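You operate a simulated robot arm through the tools that you are given. There is no shell and no other tool.

Carry out the task below with a simulated robot arm. There is one attempt and no reset: what you move stays moved.

## Task
Give the board marked blue mix its two coats, in that order.
Fine: use nest C and stop 2 and leave the slider there; no streaks; leave the valves as set for the second coat; mix takes both valves; the other boards stay dry where they lie; leave the latch, inserts and screens as they are.

The check looks at the end state, three seconds after you hand in, the way a careful person would. Anything else that was tipped, shoved, dropped, spilled or broken makes it a failure.

## Robot
A 7-joint arm with a two-finger gripper, fixed in place. Base frame: the origin is at the foot of the arm, x ahead of it, y to its left, z up; the work surface is at about z = 90. Readings come in cm, degrees, newtons and seconds.
With the tool pointing down near the work surface it reaches from about 34 to 76 cm from the base axis. Its first joint turns from -143.0 to 143.0 degrees. Payload 2.45 kg.
The tool frame sits at the grasp point between the pads (the TCP): z along the fingers, y along the line on which they close. The tips reach 2.6 cm beyond it. Largest opening 9.6 cm; the body of the gripper starts 6.9 cm behind the TCP.
Orientation is that of the tool frame in the base frame, as [roll, pitch, yaw] about the fixed x, y, z axes, in that order (R = Rz(yaw) Ry(pitch) Rx(roll)). With the fingers straight down and closing along the base's y, the tool's x points along the base's -x, its y along +y and its z along -z.

## Interface
- The arm moves only by the tool move_arm. Its argument "steps" is a list of rows, each a list of 3 entries, a list of its own where there are three numbers: the shift along the tool's x, y, z in units of 30 mm (1.0 is 30 mm), then the turn, a rotation vector about the tool's x, y, z in units of 4 degrees (1.0 is 4 degrees), then the gripper command, from -1 (fully open) to 1 (shut), values between in proportion. In form: [[[tx, ty, tz], [rx, ry, rz], grip], ...]. A call has 1 to 20 rows; each row shifts and turns the commanded pose from where the row before left it, along the tool's axes as they then stand. A call with a number of a shift or a turn outside -1 to 1 is refused whole. Each row takes 0.2 s and may step no farther than 5 cm and 8.6 degrees from the row before; otherwise, or with a gripper value out of range, the whole call is refused. Where a pose cannot be reached the arm comes as near as it can. A force on the tool above 40 N (or 10 N above the force at the start of the call, whichever is more), or a blocked arm, ends the call early, and 0.2 s more pass. Each finger halts on what it meets, pressing with about 40 N; the grip force reading is that of the motor and also rises with nothing between the fingers. The clock runs only during rows and for 0.2 s after the last one: add rows that do not move to give the fingers time. It gives the time, the measured TCP pose, the force on the tool (base axes), the opening and the grip force at its end, in the units of the frame above (readings bear some noise), with the torque about the TCP (base axes, N m) and any sound that the robot's microphone picked up, and new pictures: "pictures" is both (left out), scene, wrist or none.
- Cameras (640 x 400 px; columns grow to the right, rows downward): "scene" is fixed at [20.96, -64.65, 169.84]; the picture's right is [0.90, -0.43, 0.00], its down [-0.38, -0.80, -0.46] and it looks along [0.20, 0.41, -0.89] (base axes); focal length 242 px, centre (320, 200). "wrist" rides on the gripper at [8.2, 0.3, -9.8] in the tool frame; the picture's right is [-0.04, 1.00, 0.00], its down [-0.73, -0.03, -0.68] and it looks along [-0.68, -0.03, 0.73] (tool axes); focal length 256 px, centre (320, 200). There is no depth. A picture from a camera that has moved, and an enlarged one, comes with that camera's place and axes in the base frame and with its lens. The place of the scene camera against the robot may be out by one fixed shift of up to 1.8 cm in any direction.
- lift_body(by): slides the trunk up (or, below 0, down) by that many cm; the arm rides with it, the base frame stays. It gives what a move gives, with no picture.
- zoom(camera, box): a new picture of the part [left, top, right, bottom] of that camera's present view, enlarged. It takes no simulated time.
- close_job(): hands the job in; it is judged then, once.

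Nothing tells you positions but the pictures and the camera data. Unless the task says otherwise, let go and move clear before handing in.

The tools are called as name(argument=value, ...) on one line, values as JSON. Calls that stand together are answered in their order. move_arm: Moves the arm, as the interface text tells. Its arguments: {"type":"object","properties":{"steps":{"type":"array"},"pictures":{"type":"string","enum":["both","scene","wrist","none"]}},"required":["steps"]} The other tools are called the same way: lift_body (by) slides the trunk up or down; zoom (camera, box) takes an enlarged picture of a part of a camera's view; close_job () hands the job in.

At the start:

```text
t: 0.0
tcp_pos: [40.13, -5.73, 124.59]
tcp_rot: [-179.9, 0.0, 179.9]
ft_force: [-0.2, 0.9, -0.2]
wrist_torque: [0.0, -0.01, 0.02]
width: 9.6
finger_force: 0.2
trunk travel left (down, up): [-57.5, 6.5]
```

scene: 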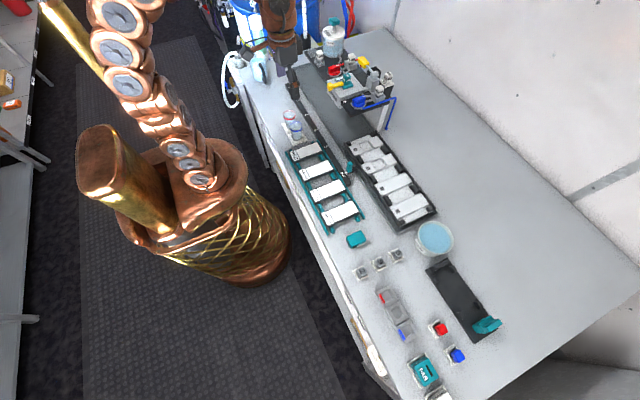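
wrist: 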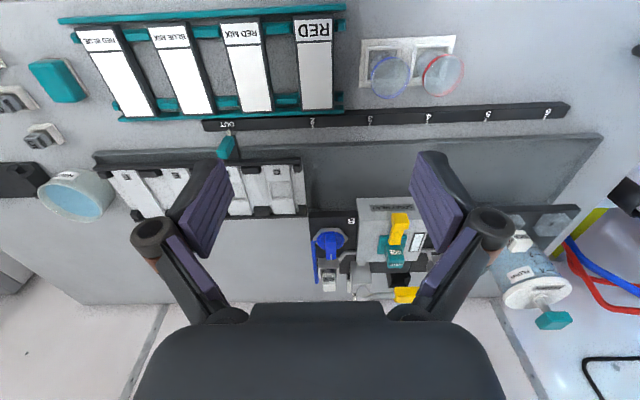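

I see a bench with labelled boards in a teal rack, a row of white parts in a black rack, a spray station with valves and a slider rail with numbered stops. I'll look closer before moving anything.

zoom(camera="scene", box=[270, 10, 430, 110])

zoom(camera="scene", box=[280, 110, 440, 230])

zoom(camera="scene", box=[340, 220, 520, 400])

zoom(camera="wrist", box=[60, 0, 360, 160])

zoom(camera="wrist", box=[280, 100, 640, 330])

zoom(camera="wrist", box=[0, 30, 320, 230])

```text
4.00 times, centred on (350, 60) of scene
camera zoom: at [20.96, -64.65, 169.84], right [0.9, -0.43, 0.0], down [-0.38, -0.8, -0.46], along [0.2, 0.41, -0.89], focal length 967 px, centre (200, 760)
```

zoom: 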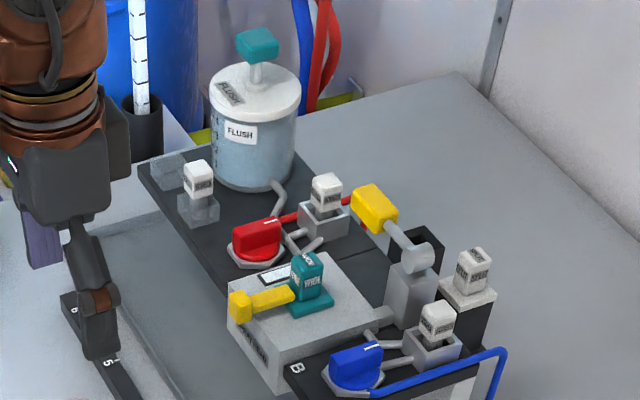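

```text
3.33 times, centred on (360, 170) of scene
camera zoom: at [20.96, -64.65, 169.84], right [0.9, -0.43, 0.0], down [-0.38, -0.8, -0.46], along [0.2, 0.41, -0.89], focal length 806 px, centre (187, 300)
```

zoom: 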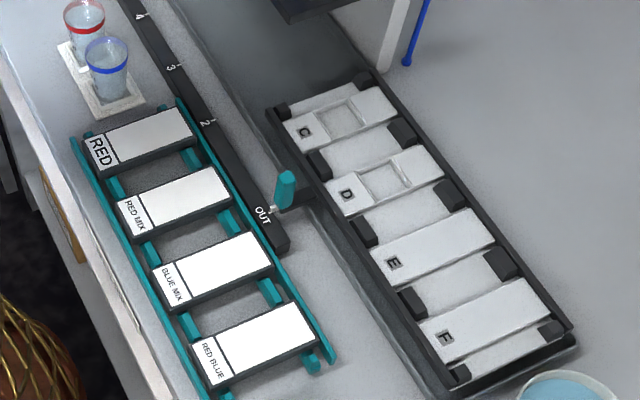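

```text
2.22 times, centred on (430, 310) of scene
camera zoom: at [20.96, -64.65, 169.84], right [0.9, -0.43, 0.0], down [-0.38, -0.8, -0.46], along [0.2, 0.41, -0.89], focal length 537 px, centre (76, -44)
```

zoom: 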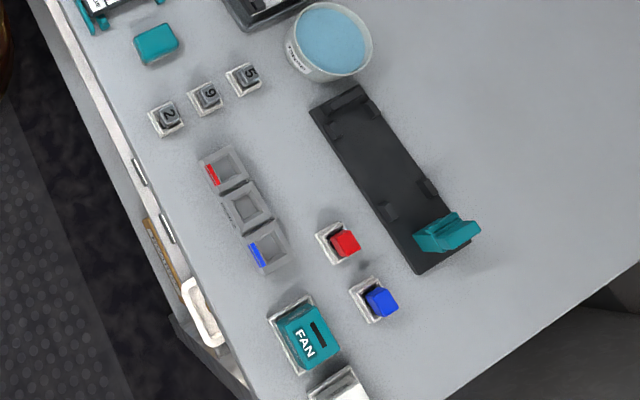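

```text
2.13 times, centred on (210, 80) of wrist
camera zoom: at [31.94, -5.33, 134.35], right [0.04, 1.0, 0.0], down [0.73, -0.03, 0.68], along [0.68, -0.03, -0.73], focal length 546 px, centre (555, 456)
```

zoom: 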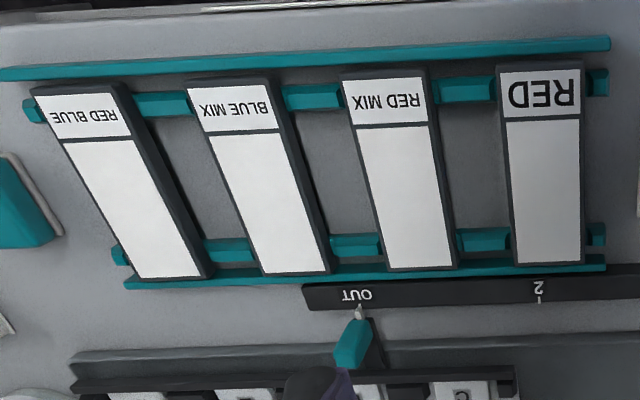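

```text
1.74 times, centred on (460, 215) of wrist
camera zoom: at [31.94, -5.33, 134.35], right [0.04, 1.0, 0.0], down [0.73, -0.03, 0.68], along [0.68, -0.03, -0.73], focal length 445 px, centre (76, 174)
```

zoom: 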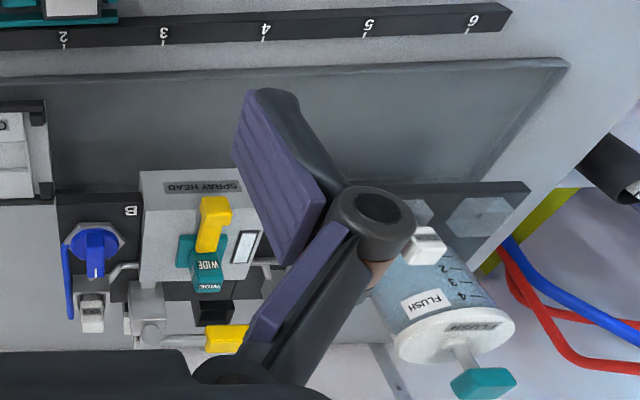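

```text
2.00 times, centred on (160, 130) of wrist
camera zoom: at [31.94, -5.33, 134.35], right [0.04, 1.0, 0.0], down [0.73, -0.03, 0.68], along [0.68, -0.03, -0.73], focal length 512 px, centre (640, 340)
```

zoom: 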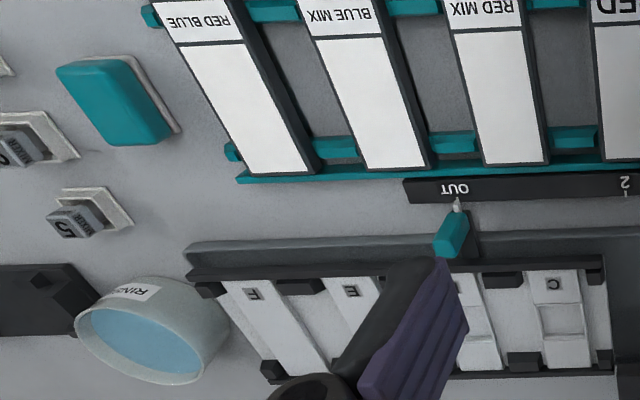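

The numbered rail is OUT,2..6; the slider carries nests C–F and the spray head seems to be raised on a bridge. I'll move the arm up and to the left for a closer look at the spray station.

move_arm(steps=[[[0, 1, -0.5], [0, 0, 0], -1], [[0, 1, -0.5], [0, 0, 0], -1], [[0, 1, -0.5], [0, 0, 0], -1], [[0, 1, -0.5], [0, 0, 0], -1], [[0, 0, 0], [0, 0, 0], -1]])

```text
t: 1.2
tcp_pos: [40.64, 6.56, 129.74]
tcp_rot: [-180.0, 0.0, 179.9]
ft_force: [0.0, 0.3, 0.0]
wrist_torque: [-0.06, -0.03, -0.01]
width: 9.58
finger_force: 0.1
out of reach, approached as far as the arm can: row 4
trunk travel left (down, up): [-57.5, 6.5]
camera wrist: at [32.49, 6.92, 139.54], right [0.04, 1.0, 0.0], down [0.73, -0.03, 0.68], along [0.68, -0.03, -0.73], focal length 256 px, centre (320, 200)
```

scene: 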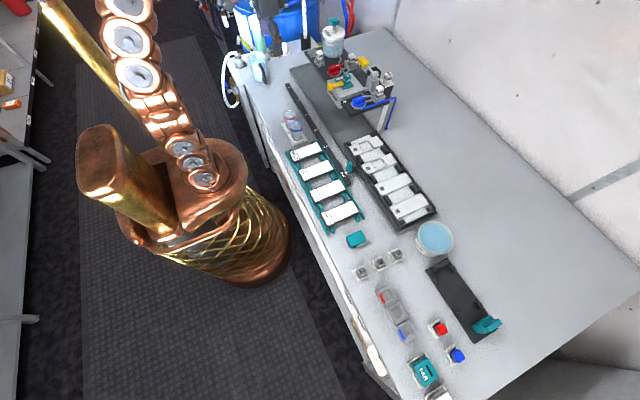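
wrist: 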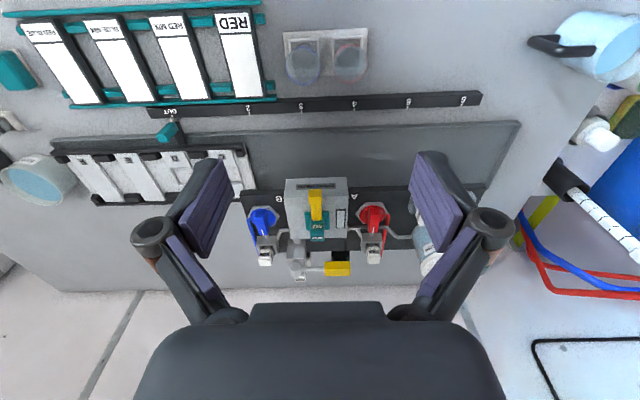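

The spray head with blue valve B on one side and red valve A on the other is now visible between the fingers. I'll enlarge these parts.

zoom(camera="wrist", box=[230, 165, 410, 285])

zoom(camera="wrist", box=[400, 150, 540, 280])

zoom(camera="wrist", box=[40, 90, 260, 220])

zoom(camera="scene", box=[290, 10, 410, 130])

zoom(camera="scene", box=[210, 20, 320, 140])

zoom(camera="scene", box=[340, 230, 420, 310])

zoom(camera="scene", box=[370, 300, 480, 400])

zoom(camera="scene", box=[340, 120, 450, 230])

```text
3.33 times, centred on (320, 225) of wrist
camera zoom: at [32.49, 6.92, 139.54], right [0.04, 1.0, 0.0], down [0.73, -0.03, 0.68], along [0.68, -0.03, -0.73], focal length 853 px, centre (320, 117)
```

zoom: 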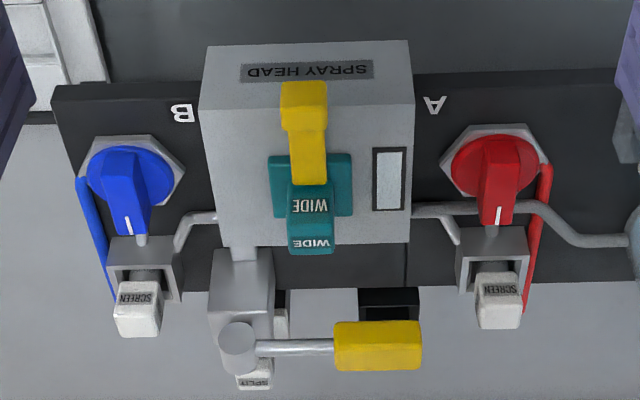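

```text
3.08 times, centred on (470, 215) of wrist
camera zoom: at [32.49, 6.92, 139.54], right [0.04, 1.0, 0.0], down [0.73, -0.03, 0.68], along [0.68, -0.03, -0.73], focal length 788 px, centre (-142, 154)
```

zoom: 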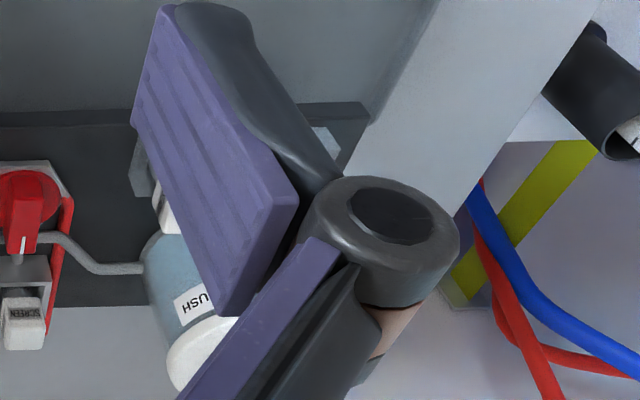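

```text
2.91 times, centred on (150, 155) of wrist
camera zoom: at [32.49, 6.92, 139.54], right [0.04, 1.0, 0.0], down [0.73, -0.03, 0.68], along [0.68, -0.03, -0.73], focal length 745 px, centre (814, 331)
```

zoom: 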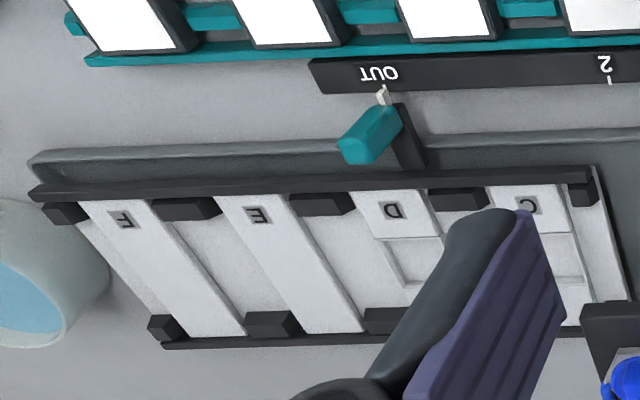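

```text
3.33 times, centred on (350, 70) of scene
camera zoom: at [20.96, -64.65, 169.84], right [0.9, -0.43, 0.0], down [-0.38, -0.8, -0.46], along [0.2, 0.41, -0.89], focal length 806 px, centre (220, 633)
```

zoom: 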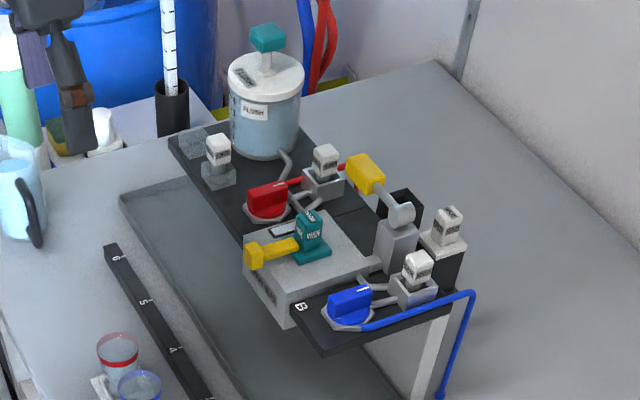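

```text
3.33 times, centred on (265, 80) of scene
camera zoom: at [20.96, -64.65, 169.84], right [0.9, -0.43, 0.0], down [-0.38, -0.8, -0.46], along [0.2, 0.41, -0.89], focal length 806 px, centre (503, 600)
```

zoom: 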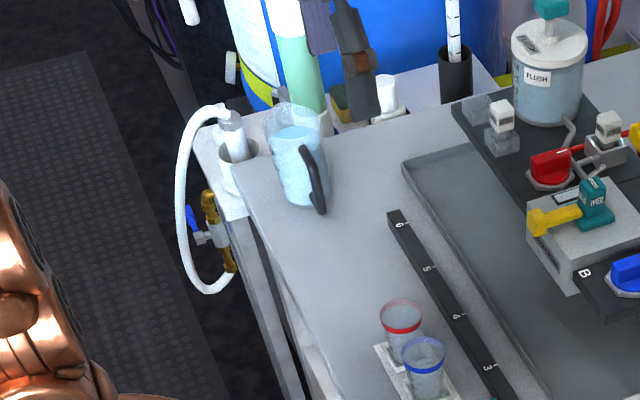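

```text
5.00 times, centred on (380, 270) of scene
camera zoom: at [20.96, -64.65, 169.84], right [0.9, -0.43, 0.0], down [-0.38, -0.8, -0.46], along [0.2, 0.41, -0.89], focal length 1209 px, centre (20, -150)
```

zoom: 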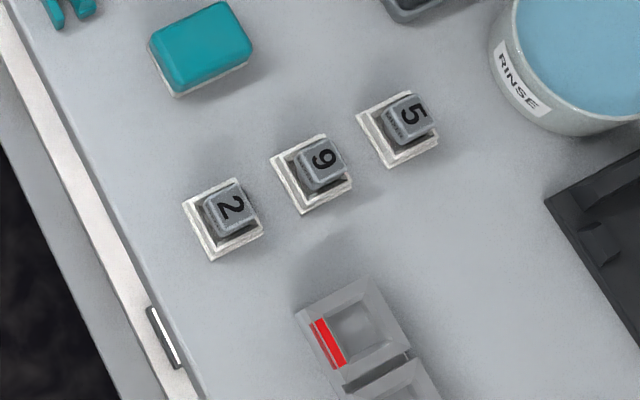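

```text
4.00 times, centred on (425, 350) of scene
camera zoom: at [20.96, -64.65, 169.84], right [0.9, -0.43, 0.0], down [-0.38, -0.8, -0.46], along [0.2, 0.41, -0.89], focal length 967 px, centre (-100, -400)
```

zoom: 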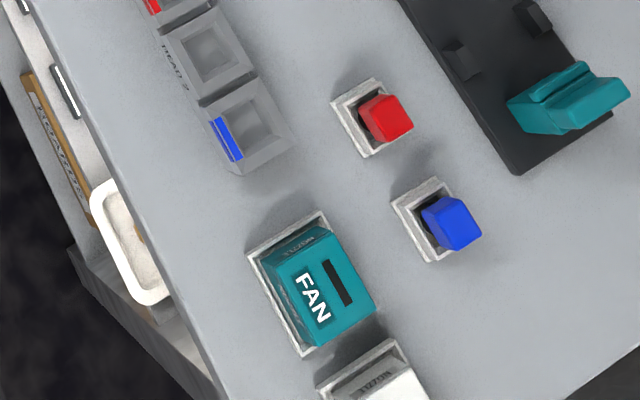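

```text
3.64 times, centred on (395, 175) of scene
camera zoom: at [20.96, -64.65, 169.84], right [0.9, -0.43, 0.0], down [-0.38, -0.8, -0.46], along [0.2, 0.41, -0.89], focal length 879 px, centre (47, 291)
```

zoom: 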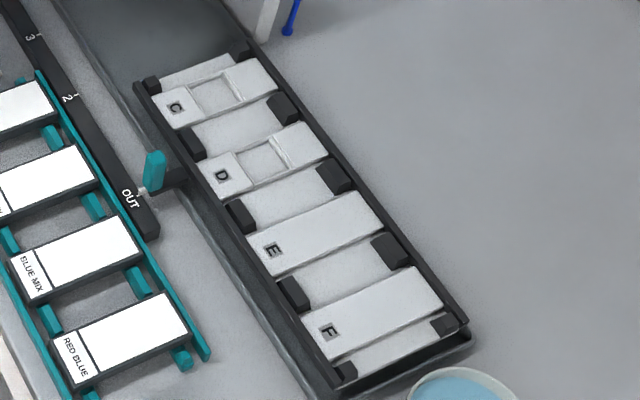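

I see the WIDE nozzle under a yellow latch in the head, screens on both valve lines, and a back lever that may be the trigger. Next I move the wrist camera over the slider to look at nest C.

move_arm(steps=[[[0, -1, 0], [0, 0, 0], -1], [[0, -1, 0.3], [0, 0, 0], -1], [[0, -1, 0.5], [0, 0, 0], -1], [[0, -1, 0.5], [0, 0, 0], -1], [[0, -1, 0.5], [0, 0, 0], -1], [[0, -1, 0.5], [0, 0, 0], -1], [[0, -1, 0.5], [0, 0, 0], -1], [[0, -0.6, 0.5], [0, 0, 0], -1], [[0, 0, 0], [0, 0, 0], -1]])

```text
t: 3.2
tcp_pos: [40.42, -16.39, 119.91]
tcp_rot: [-180.0, 0.0, 179.9]
ft_force: [-0.2, -0.5, 0.8]
wrist_torque: [0.0, 0.02, 0.0]
width: 9.6
finger_force: 0.0
trunk travel left (down, up): [-57.5, 6.5]
camera wrist: at [32.23, -16.0, 129.64], right [0.04, 1.0, 0.0], down [0.73, -0.03, 0.68], along [0.68, -0.03, -0.73], focal length 256 px, centre (320, 200)
```

scene: 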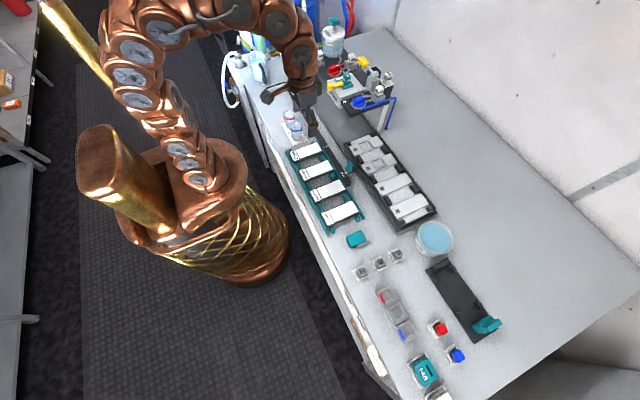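
wrist: 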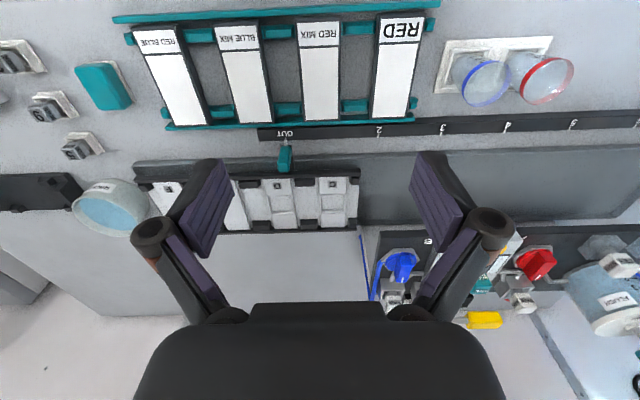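

zoom(camera="wrist", box=[220, 120, 400, 240])

zoom(camera="wrist", box=[350, 220, 540, 340])

zoom(camera="wrist", box=[540, 200, 640, 340])

zoom(camera="wrist", box=[110, 0, 300, 130])

zoom(camera="wrist", box=[420, 20, 620, 140])

```text
3.33 times, centred on (310, 180) of wrist
camera zoom: at [32.23, -16.0, 129.64], right [0.04, 1.0, 0.0], down [0.73, -0.03, 0.68], along [0.68, -0.03, -0.73], focal length 853 px, centre (353, 267)
```

zoom: 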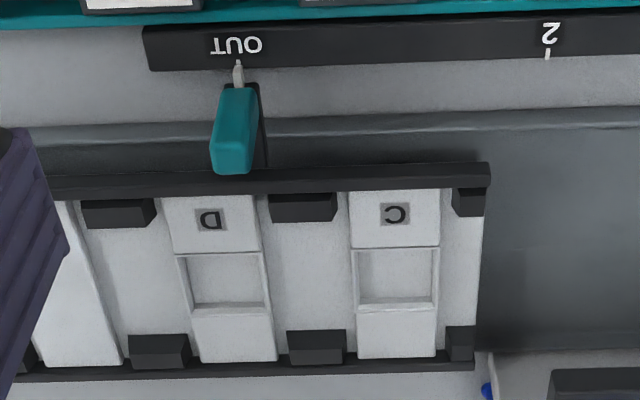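

```text
3.33 times, centred on (445, 280) of wrist
camera zoom: at [32.23, -16.0, 129.64], right [0.04, 1.0, 0.0], down [0.73, -0.03, 0.68], along [0.68, -0.03, -0.73], focal length 853 px, centre (-97, -67)
```

zoom: 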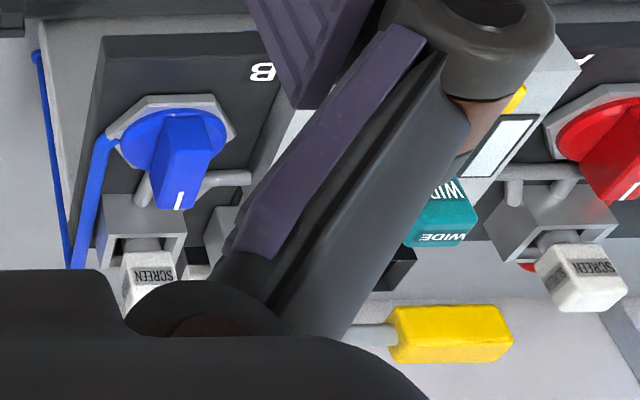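

```text
2.86 times, centred on (590, 270) of wrist
camera zoom: at [32.23, -16.0, 129.64], right [0.04, 1.0, 0.0], down [0.73, -0.03, 0.68], along [0.68, -0.03, -0.73], focal length 731 px, centre (-451, 0)
```

zoom: 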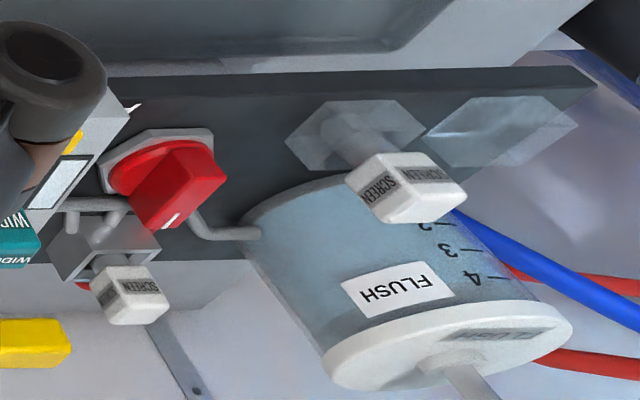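

```text
3.08 times, centred on (205, 65) of wrist
camera zoom: at [32.23, -16.0, 129.64], right [0.04, 1.0, 0.0], down [0.73, -0.03, 0.68], along [0.68, -0.03, -0.73], focal length 788 px, centre (674, 615)
```

zoom: 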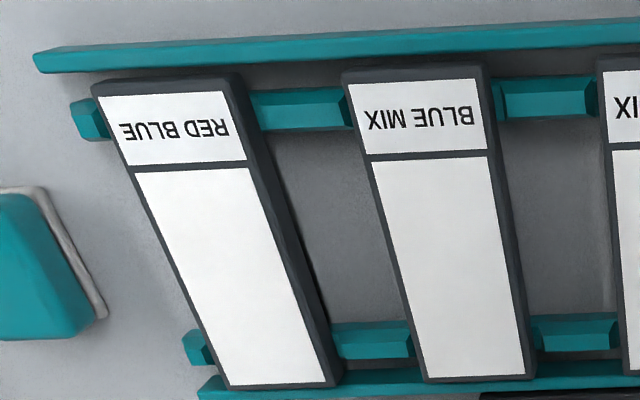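

```text
3.20 times, centred on (520, 80) of wrist
camera zoom: at [32.23, -16.0, 129.64], right [0.04, 1.0, 0.0], down [0.73, -0.03, 0.68], along [0.68, -0.03, -0.73], focal length 819 px, centre (-320, 584)
```

zoom: 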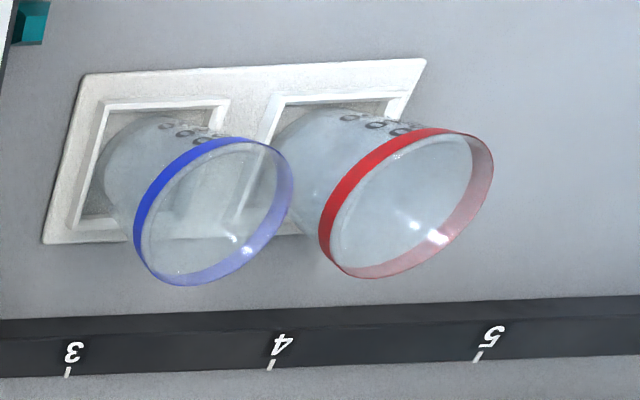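

Valve pointers, the plunger flush bottle and nest C's recess are visible, but I need to know the valve closed/open sense. I'll bring the camera closer to the blue valve.

move_arm(steps=[[[-0.4, 0.8, 0], [0, 0, 0], -1], [[-0.4, 0.8, 0], [0, 0, 0], -1], [[-0.4, 0.8, 0], [0, 0, 0], -1], [[-0.4, 0.8, 0], [0, 0, 0], -1], [[-0.3, 0.8, 0], [0, 0, 0], -1], [[0, 0, 0], [0, 0, 0], -1]])

```text
t: 4.6
tcp_pos: [46.11, -4.51, 119.77]
tcp_rot: [179.9, 0.0, 179.9]
ft_force: [0.4, 0.4, 0.6]
wrist_torque: [0.0, 0.0, 0.0]
width: 9.63
finger_force: 0.0
trunk travel left (down, up): [-57.5, 6.5]
camera wrist: at [37.96, -4.07, 129.53], right [0.04, 1.0, 0.0], down [0.73, -0.03, 0.68], along [0.68, -0.03, -0.73], focal length 256 px, centre (320, 200)
```

scene: 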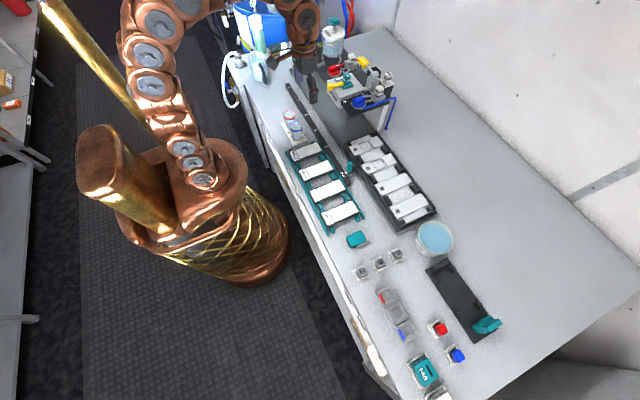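
wrist: 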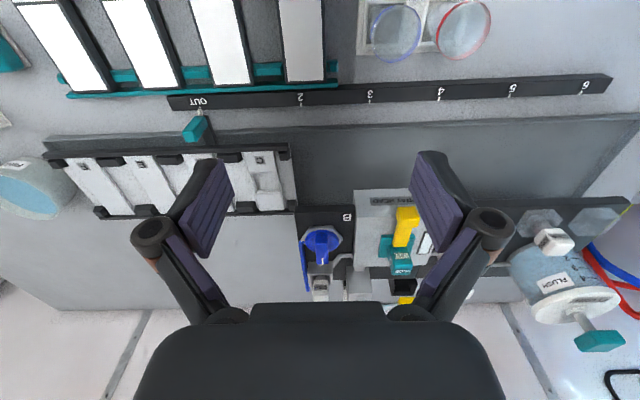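

zoom(camera="wrist", box=[285, 195, 385, 305])

zoom(camera="wrist", box=[340, 180, 440, 310])

zoom(camera="wrist", box=[490, 200, 640, 360])

zoom(camera="scene", box=[320, 50, 410, 130])

```text
3.64 times, centred on (335, 250) of wrist
camera zoom: at [37.96, -4.07, 129.53], right [0.04, 1.0, 0.0], down [0.73, -0.03, 0.68], along [0.68, -0.03, -0.73], focal length 931 px, centre (266, 18)
```

zoom: 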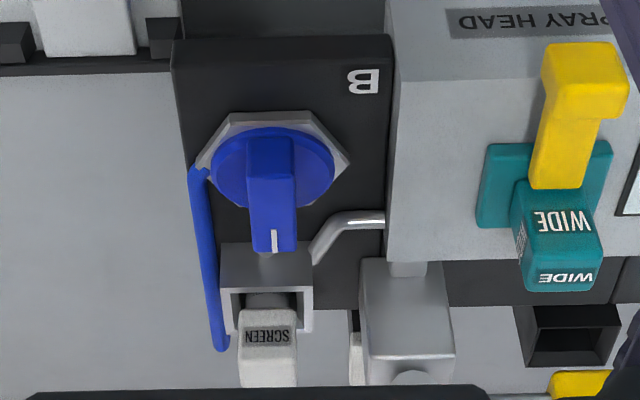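

```text
3.08 times, centred on (390, 245) of wrist
camera zoom: at [37.96, -4.07, 129.53], right [0.04, 1.0, 0.0], down [0.73, -0.03, 0.68], along [0.68, -0.03, -0.73], focal length 788 px, centre (105, 62)
```

zoom: 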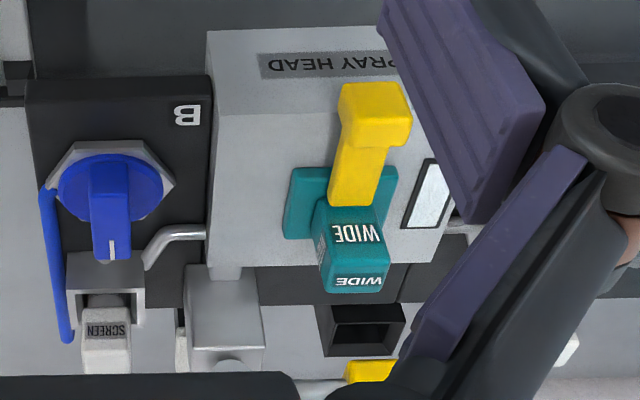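

```text
2.50 times, centred on (565, 280) of wrist
camera zoom: at [37.96, -4.07, 129.53], right [0.04, 1.0, 0.0], down [0.73, -0.03, 0.68], along [0.68, -0.03, -0.73], focal length 640 px, centre (-292, 0)
```

zoom: 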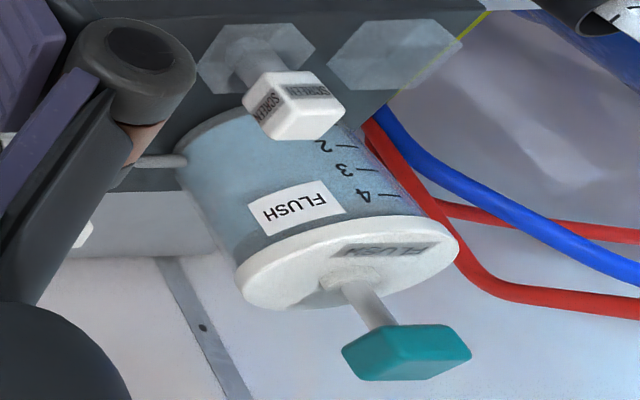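

```text
5.00 times, centred on (365, 90) of scene
camera zoom: at [20.96, -64.65, 169.84], right [0.9, -0.43, 0.0], down [-0.38, -0.8, -0.46], along [0.2, 0.41, -0.89], focal length 1209 px, centre (95, 750)
```

zoom: 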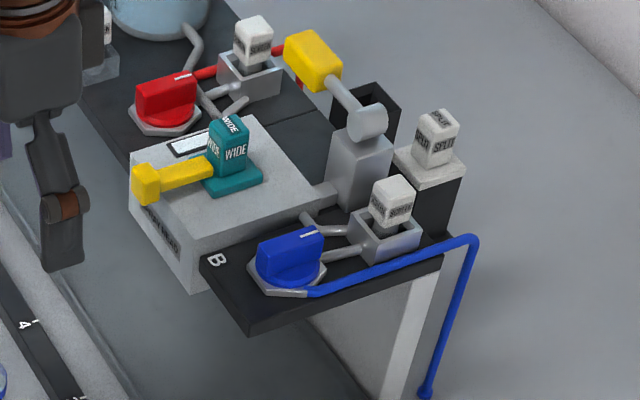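

Blue valve B is at about [65,-4.5], the head around y≈5, and both knob pointers face away from the robot. I'll shift left to see the trigger lever, red valve and flush bottle better.

move_arm(steps=[[[0, 0.9, 0], [0, 0, 0], -1], [[0, 0.9, 0], [0, 0, 0], -1], [[0, 0.9, 0], [0, 0, 0], -1], [[0, 0.9, 0], [0, 0, 0], -1], [[-0.3, 0.9, 0], [0, 0, 0], -1], [[-0.3, 0.5, 0], [0, 0, 0], -1], [[0, 0, 0], [0, 0, 0], -1]])

zoom(camera="wrist", box=[240, 170, 420, 310])

zoom(camera="wrist", box=[400, 170, 580, 340])

zoom(camera="wrist", box=[180, 170, 320, 310])

```text
t: 6.2
tcp_pos: [47.88, 10.69, 119.77]
tcp_rot: [180.0, 0.0, 179.9]
ft_force: [-1.1, 0.5, -0.5]
wrist_torque: [0.03, -0.03, -0.01]
width: 9.6
finger_force: 0.0
trunk travel left (down, up): [-57.5, 6.5]
camera wrist: at [39.68, 11.0, 129.52], right [0.04, 1.0, 0.0], down [0.73, -0.03, 0.68], along [0.68, -0.03, -0.73], focal length 256 px, centre (320, 200)
```

scene: 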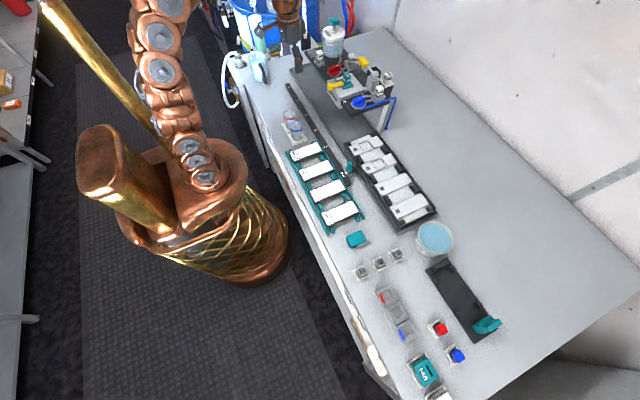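
wrist: 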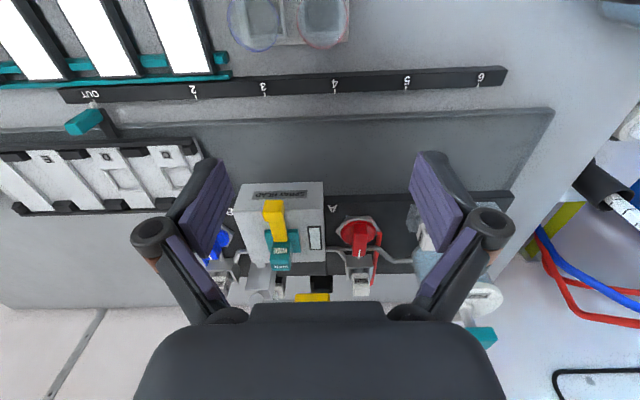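

```text
2.86 times, centred on (330, 240) of wrist
camera zoom: at [39.68, 11.0, 129.52], right [0.04, 1.0, 0.0], down [0.73, -0.03, 0.68], along [0.68, -0.03, -0.73], focal length 731 px, centre (291, 86)
```

zoom: 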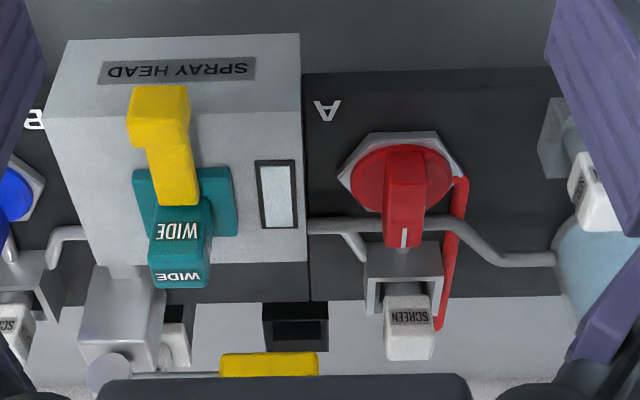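

```text
2.35 times, centred on (490, 255) of wrist
camera zoom: at [39.68, 11.0, 129.52], right [0.04, 1.0, 0.0], down [0.73, -0.03, 0.68], along [0.68, -0.03, -0.73], focal length 602 px, centre (-80, 71)
```

zoom: 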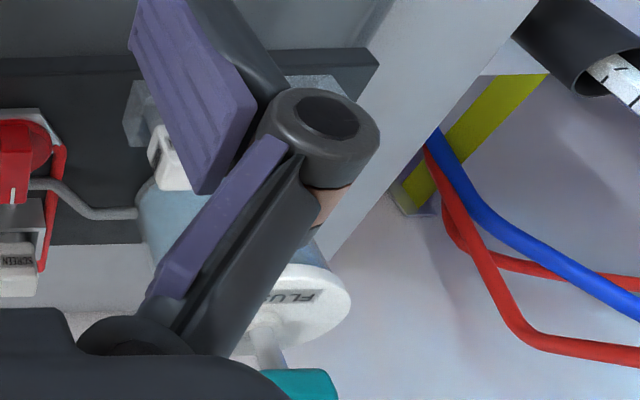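

```text
2.86 times, centred on (250, 240) of wrist
camera zoom: at [39.68, 11.0, 129.52], right [0.04, 1.0, 0.0], down [0.73, -0.03, 0.68], along [0.68, -0.03, -0.73], focal length 731 px, centre (520, 86)
```

zoom: 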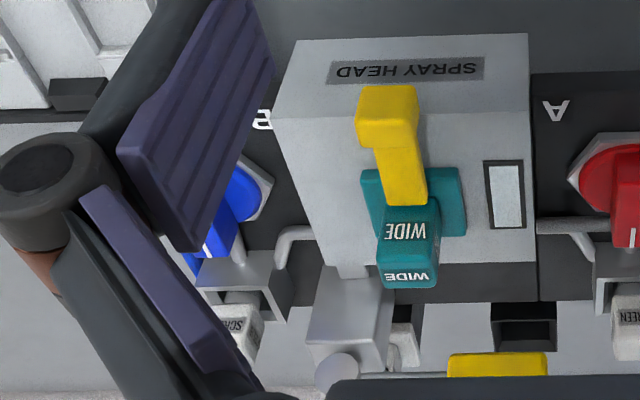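

Triangulating: nozzle at about [65.5, 5.1], blue knob centre [66,-5], red knob [66,15], yellow back lever handle about [76, 8.5, 112]. I'll enlarge the lever pivot, flush bottle and board rack to understand how they move.

zoom(camera="scene", box=[360, 50, 400, 80])

zoom(camera="scene", box=[345, 60, 405, 110])

zoom(camera="scene", box=[305, 10, 365, 70])

zoom(camera="wrist", box=[260, 260, 340, 310])

zoom(camera="scene", box=[335, 150, 375, 190])

zoom(camera="scene", box=[285, 135, 365, 235])

zoom(camera="scene", box=[365, 280, 425, 350])

```text
13.33 times, centred on (380, 65) of scene
camera zoom: at [20.96, -64.65, 169.84], right [0.9, -0.43, 0.0], down [-0.38, -0.8, -0.46], along [0.2, 0.41, -0.89], focal length 3223 px, centre (-480, 2000)
```

zoom: 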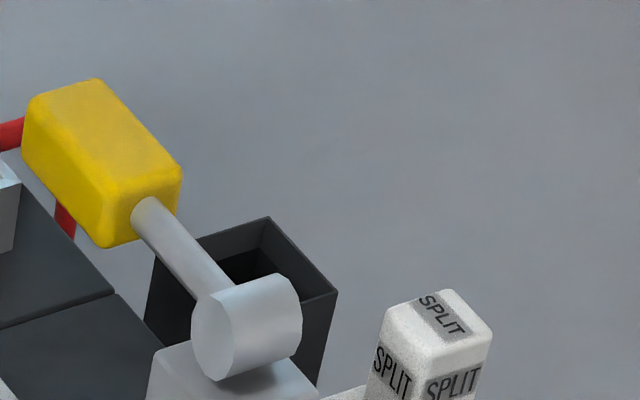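

```text
8.00 times, centred on (375, 85) of scene
camera zoom: at [20.96, -64.65, 169.84], right [0.9, -0.43, 0.0], down [-0.38, -0.8, -0.46], along [0.2, 0.41, -0.89], focal length 1934 px, centre (-120, 1120)
```

zoom: 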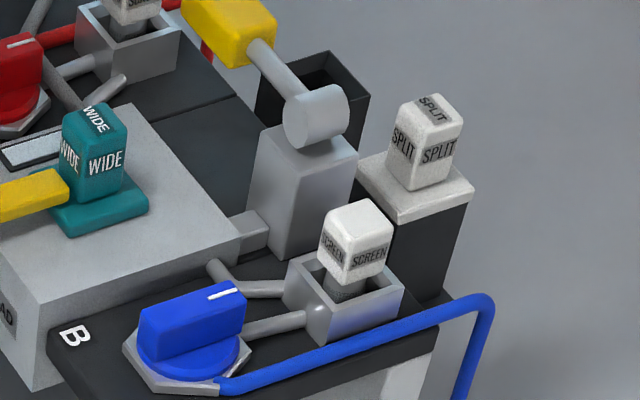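

```text
6.67 times, centred on (335, 40) of scene
camera zoom: at [20.96, -64.65, 169.84], right [0.9, -0.43, 0.0], down [-0.38, -0.8, -0.46], along [0.2, 0.41, -0.89], focal length 1612 px, centre (220, 1267)
```

zoom: 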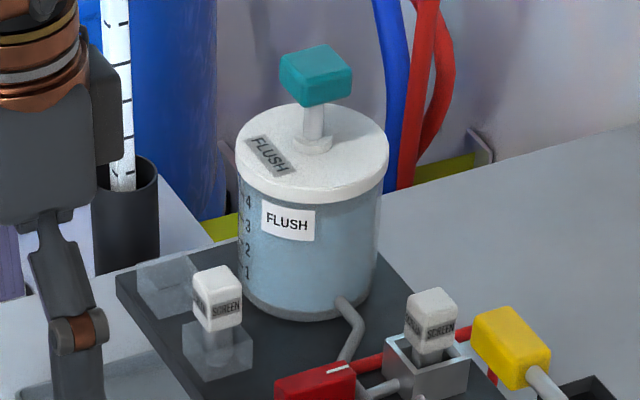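

```text
8.00 times, centred on (300, 285) of wrist
camera zoom: at [39.68, 11.0, 129.52], right [0.04, 1.0, 0.0], down [0.73, -0.03, 0.68], along [0.68, -0.03, -0.73], focal length 2048 px, centre (480, -480)
```

zoom: 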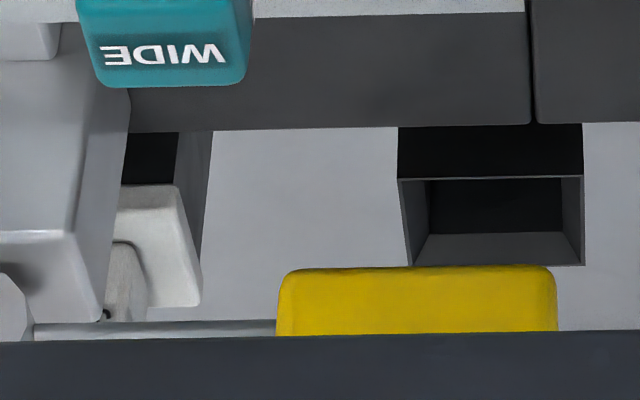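

```text
10.00 times, centred on (355, 170) of scene
camera zoom: at [20.96, -64.65, 169.84], right [0.9, -0.43, 0.0], down [-0.38, -0.8, -0.46], along [0.2, 0.41, -0.89], focal length 2418 px, centre (-30, 500)
```

zoom: 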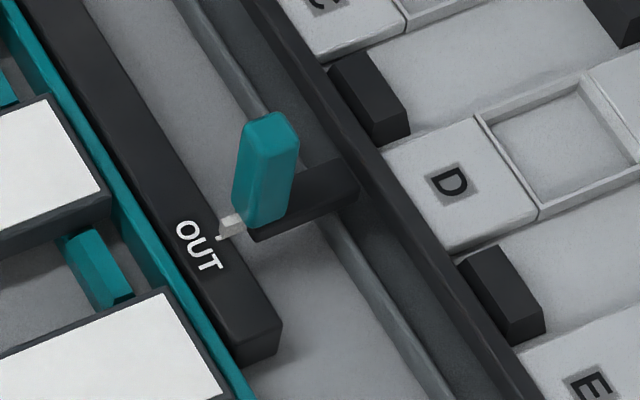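

```text
4.00 times, centred on (325, 185) of scene
camera zoom: at [20.96, -64.65, 169.84], right [0.9, -0.43, 0.0], down [-0.38, -0.8, -0.46], along [0.2, 0.41, -0.89], focal length 967 px, centre (300, 260)
```

zoom: 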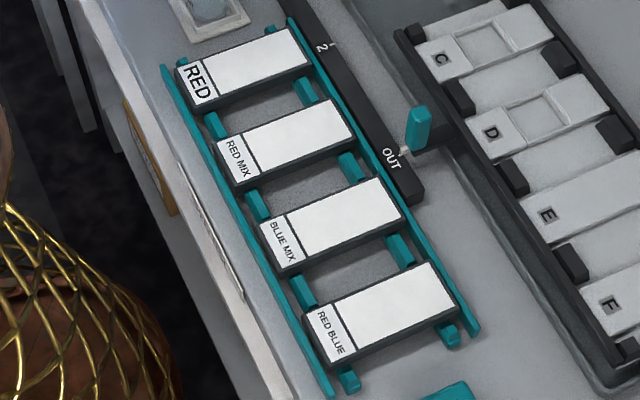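

```text
5.71 times, centred on (395, 315) of scene
camera zoom: at [20.96, -64.65, 169.84], right [0.9, -0.43, 0.0], down [-0.38, -0.8, -0.46], along [0.2, 0.41, -0.89], focal length 1382 px, centre (-109, -457)
```

zoom: 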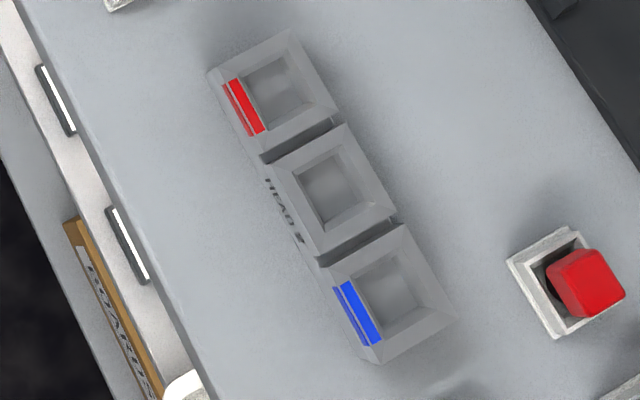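

The lever pivots on a horizontal axis (push-down trigger), the flush bottle has a push plunger, and the board rests on rungs leaving its middle free. Now I go above the BLUE MIX board at about [43.7,-26.6].

move_arm(steps=[[[0.108, -0.956, 0.2], [0, 0, 0], -1], [[0.108, -0.956, 0.2], [0, 0, 0], -1], [[0.108, -0.956, 0.2], [0, 0, 0], -1], [[0.108, -0.956, 0.2], [0, 0, 0], -1], [[0.108, -0.956, 0.2], [0, 0, 0], -1], [[0.108, -0.956, 0.2], [0, 0, 0], -1], [[0.108, -0.956, 0.2], [0, 0, 0], -1], [[0.108, -0.956, 0.2], [0, 0, 0], -1], [[0.108, -0.956, 0.2], [0, 0, 0], -1], [[0.108, -0.956, 0.2], [0, 0, 0], -1], [[0.108, -0.956, 0.2], [0, 0, 0], -1], [[0.108, -0.956, 0.2], [0, 0, 0], -1], [[0.108, -0.956, 0.2], [0, 0, 0], -1], [[0, 0, 0], [0, 0, 0], -1]])

zoom(camera="wrist", box=[160, 0, 480, 200])

zoom(camera="scene", box=[280, 130, 380, 240])

```text
t: 9.2
tcp_pos: [43.82, -26.85, 112.02]
tcp_rot: [-180.0, 0.0, 179.9]
ft_force: [-0.4, -0.5, 0.0]
wrist_torque: [0.01, -0.02, 0.01]
width: 9.6
finger_force: 0.1
trunk travel left (down, up): [-57.5, 6.5]
camera wrist: at [35.65, -26.45, 121.73], right [0.04, 1.0, 0.0], down [0.73, -0.03, 0.68], along [0.68, -0.03, -0.73], focal length 256 px, centre (320, 200)
```

scene: 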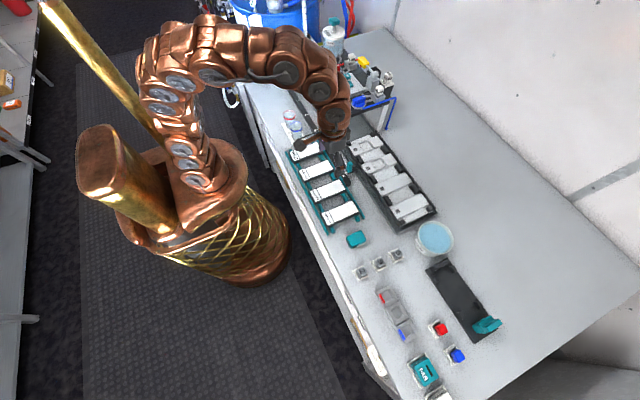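
wrist: 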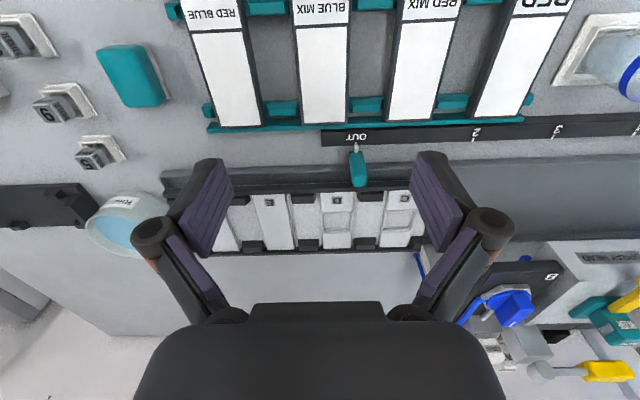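

```text
2.00 times, centred on (320, 100) of wrist
camera zoom: at [35.65, -26.45, 121.73], right [0.04, 1.0, 0.0], down [0.73, -0.03, 0.68], along [0.68, -0.03, -0.73], focal length 512 px, centre (320, 400)
```

zoom: 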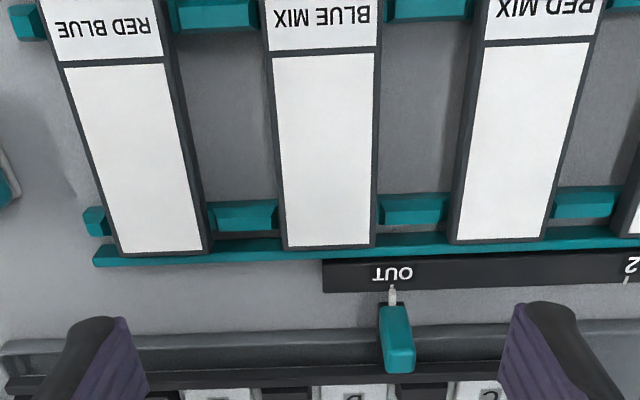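

```text
3.64 times, centred on (330, 185) of scene
camera zoom: at [20.96, -64.65, 169.84], right [0.9, -0.43, 0.0], down [-0.38, -0.8, -0.46], along [0.2, 0.41, -0.89], focal length 879 px, centre (284, 254)
```

zoom: 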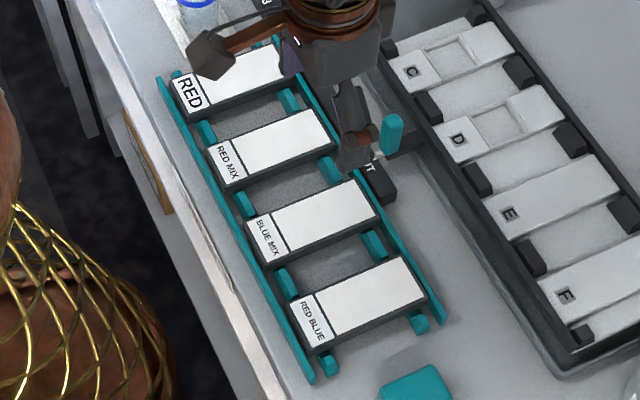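

Board centre measures about [43.7,-26.45]; the gripper is nearly over it. I'll centre and descend with the fingers in the gaps on both sides, stopping just above to check.

move_arm(steps=[[[0.05, 0.13, 0.5], [0, 0, 0], -1], [[0, 0, 1], [0, 0, 0], -1], [[0, 0, 1], [0, 0, 0], -1], [[0, 0, 1], [0, 0, 0], -1], [[0, 0, 1], [0, 0, 0], -1], [[0, 0, 0.9], [0, 0, 0], -1], [[0, 0, 0], [0, 0, 0], -1]])

```text
t: 10.8
tcp_pos: [43.56, -26.27, 95.62]
tcp_rot: [179.9, -0.1, 179.9]
ft_force: [-1.0, -0.4, -0.3]
wrist_torque: [-0.01, 0.0, 0.01]
width: 9.58
finger_force: 0.0
trunk travel left (down, up): [-57.5, 6.5]
camera wrist: at [35.45, -25.89, 105.5], right [0.04, 1.0, 0.0], down [0.73, -0.03, 0.68], along [0.68, -0.03, -0.73], focal length 256 px, centre (320, 200)
```

scene: 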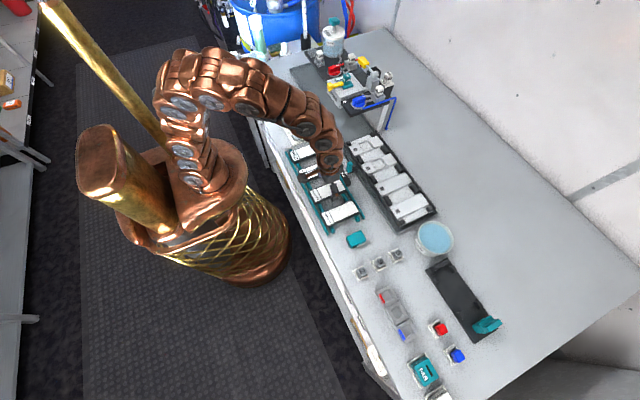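
wrist: 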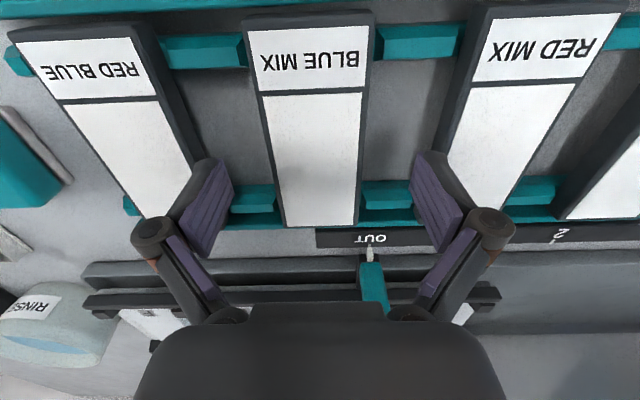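

Fingers straddle BLUE MIX with clearance to the neighbours. I'll lower the last bit and close on the board.

move_arm(steps=[[[0, -0.04, 0.5], [0, 0, 0], -1], [[0, 0, 0.35], [0, 0, 0], -1], [[0, 0, 0], [0, 0, 0], -1], [[0, 0, 0], [0, 0, 0], -0.4], [[0, 0, 0], [0, 0, 0], 0.2], [[0, 0, 0], [0, 0, 0], 0.2], [[0, 0, 0], [0, 0, 0], 0.2], [[0, 0, 0], [0, 0, 0], 0.2], [[0, 0, 0], [0, 0, 0], 0.2]])

```text
t: 12.8
tcp_pos: [43.71, -26.32, 93.24]
tcp_rot: [180.0, 0.0, 179.9]
ft_force: [0.1, -0.6, 5.2]
wrist_torque: [0.02, 0.05, -0.04]
width: 5.46
finger_force: 39.6
trunk travel left (down, up): [-57.5, 6.5]
camera wrist: at [35.54, -25.99, 103.02], right [0.04, 1.0, 0.0], down [0.73, -0.03, 0.68], along [0.68, -0.03, -0.73], focal length 256 px, centre (320, 200)
```

scene: 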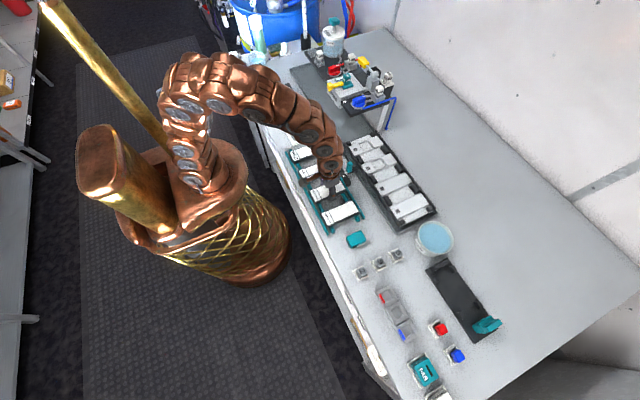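
wrist: 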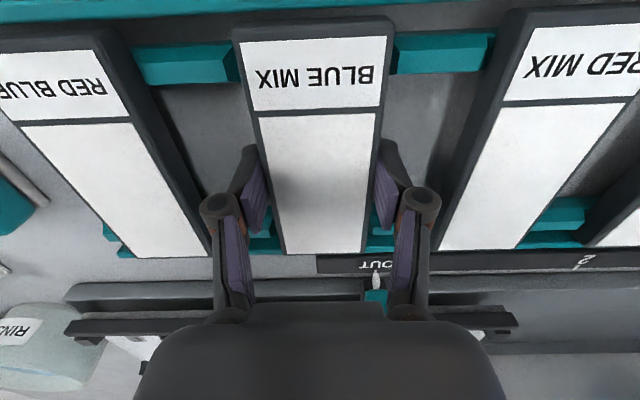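

The board is gripped (5.46 cm wide, 40 N). I lift it straight up and check.

move_arm(steps=[[[0, 0, -0.3], [0, 0, 0], 0.2], [[0, 0, -0.7], [0, 0, 0], 0.2], [[0, 0, -1], [0, 0, 0], 0.2], [[0, 0, -1], [0, 0, 0], 0.2], [[0, 0, -1], [0, 0, 0], 0.2], [[0, 0, -1], [0, 0, 0], 0.2], [[0, 0, 0], [0, 0, 0], 0.2]])

zoom(camera="scene", box=[280, 110, 400, 240])

```text
t: 14.4
tcp_pos: [43.57, -26.49, 108.38]
tcp_rot: [-180.0, 0.0, 179.9]
ft_force: [0.3, -0.6, -0.8]
wrist_torque: [0.04, -0.03, -0.02]
width: 3.84
finger_force: 0.0
trunk travel left (down, up): [-57.5, 6.5]
camera wrist: at [35.42, -26.0, 118.15], right [0.04, 1.0, 0.0], down [0.73, -0.03, 0.68], along [0.68, -0.03, -0.73], focal length 256 px, centre (320, 200)
```

scene: 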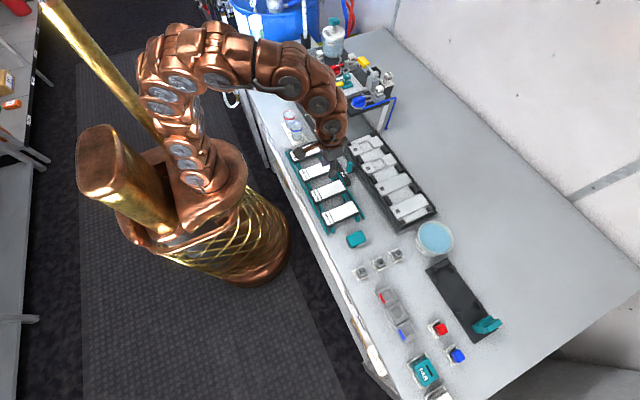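
wrist: 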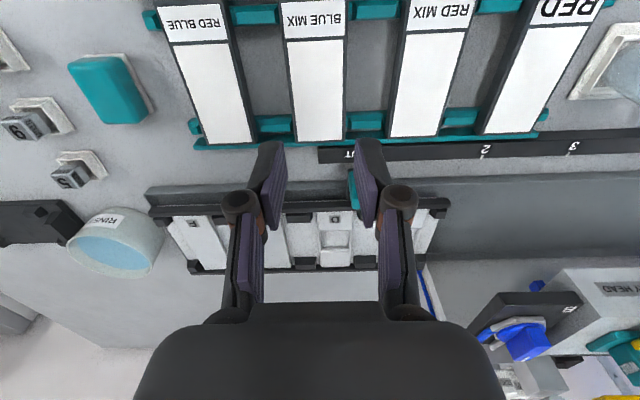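

```text
3.08 times, centred on (340, 175) of scene
camera zoom: at [20.96, -64.65, 169.84], right [0.9, -0.43, 0.0], down [-0.38, -0.8, -0.46], along [0.2, 0.41, -0.89], focal length 744 px, centre (258, 277)
```

zoom: 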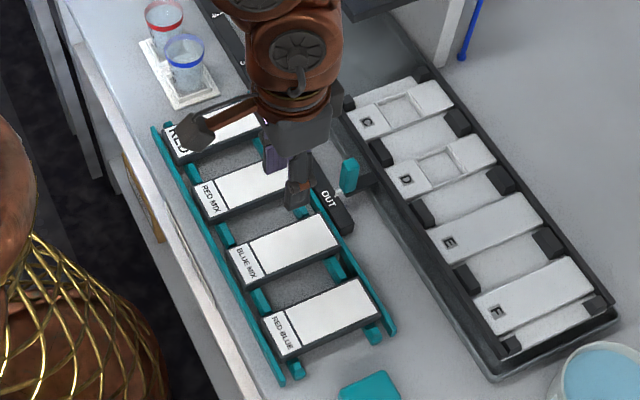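

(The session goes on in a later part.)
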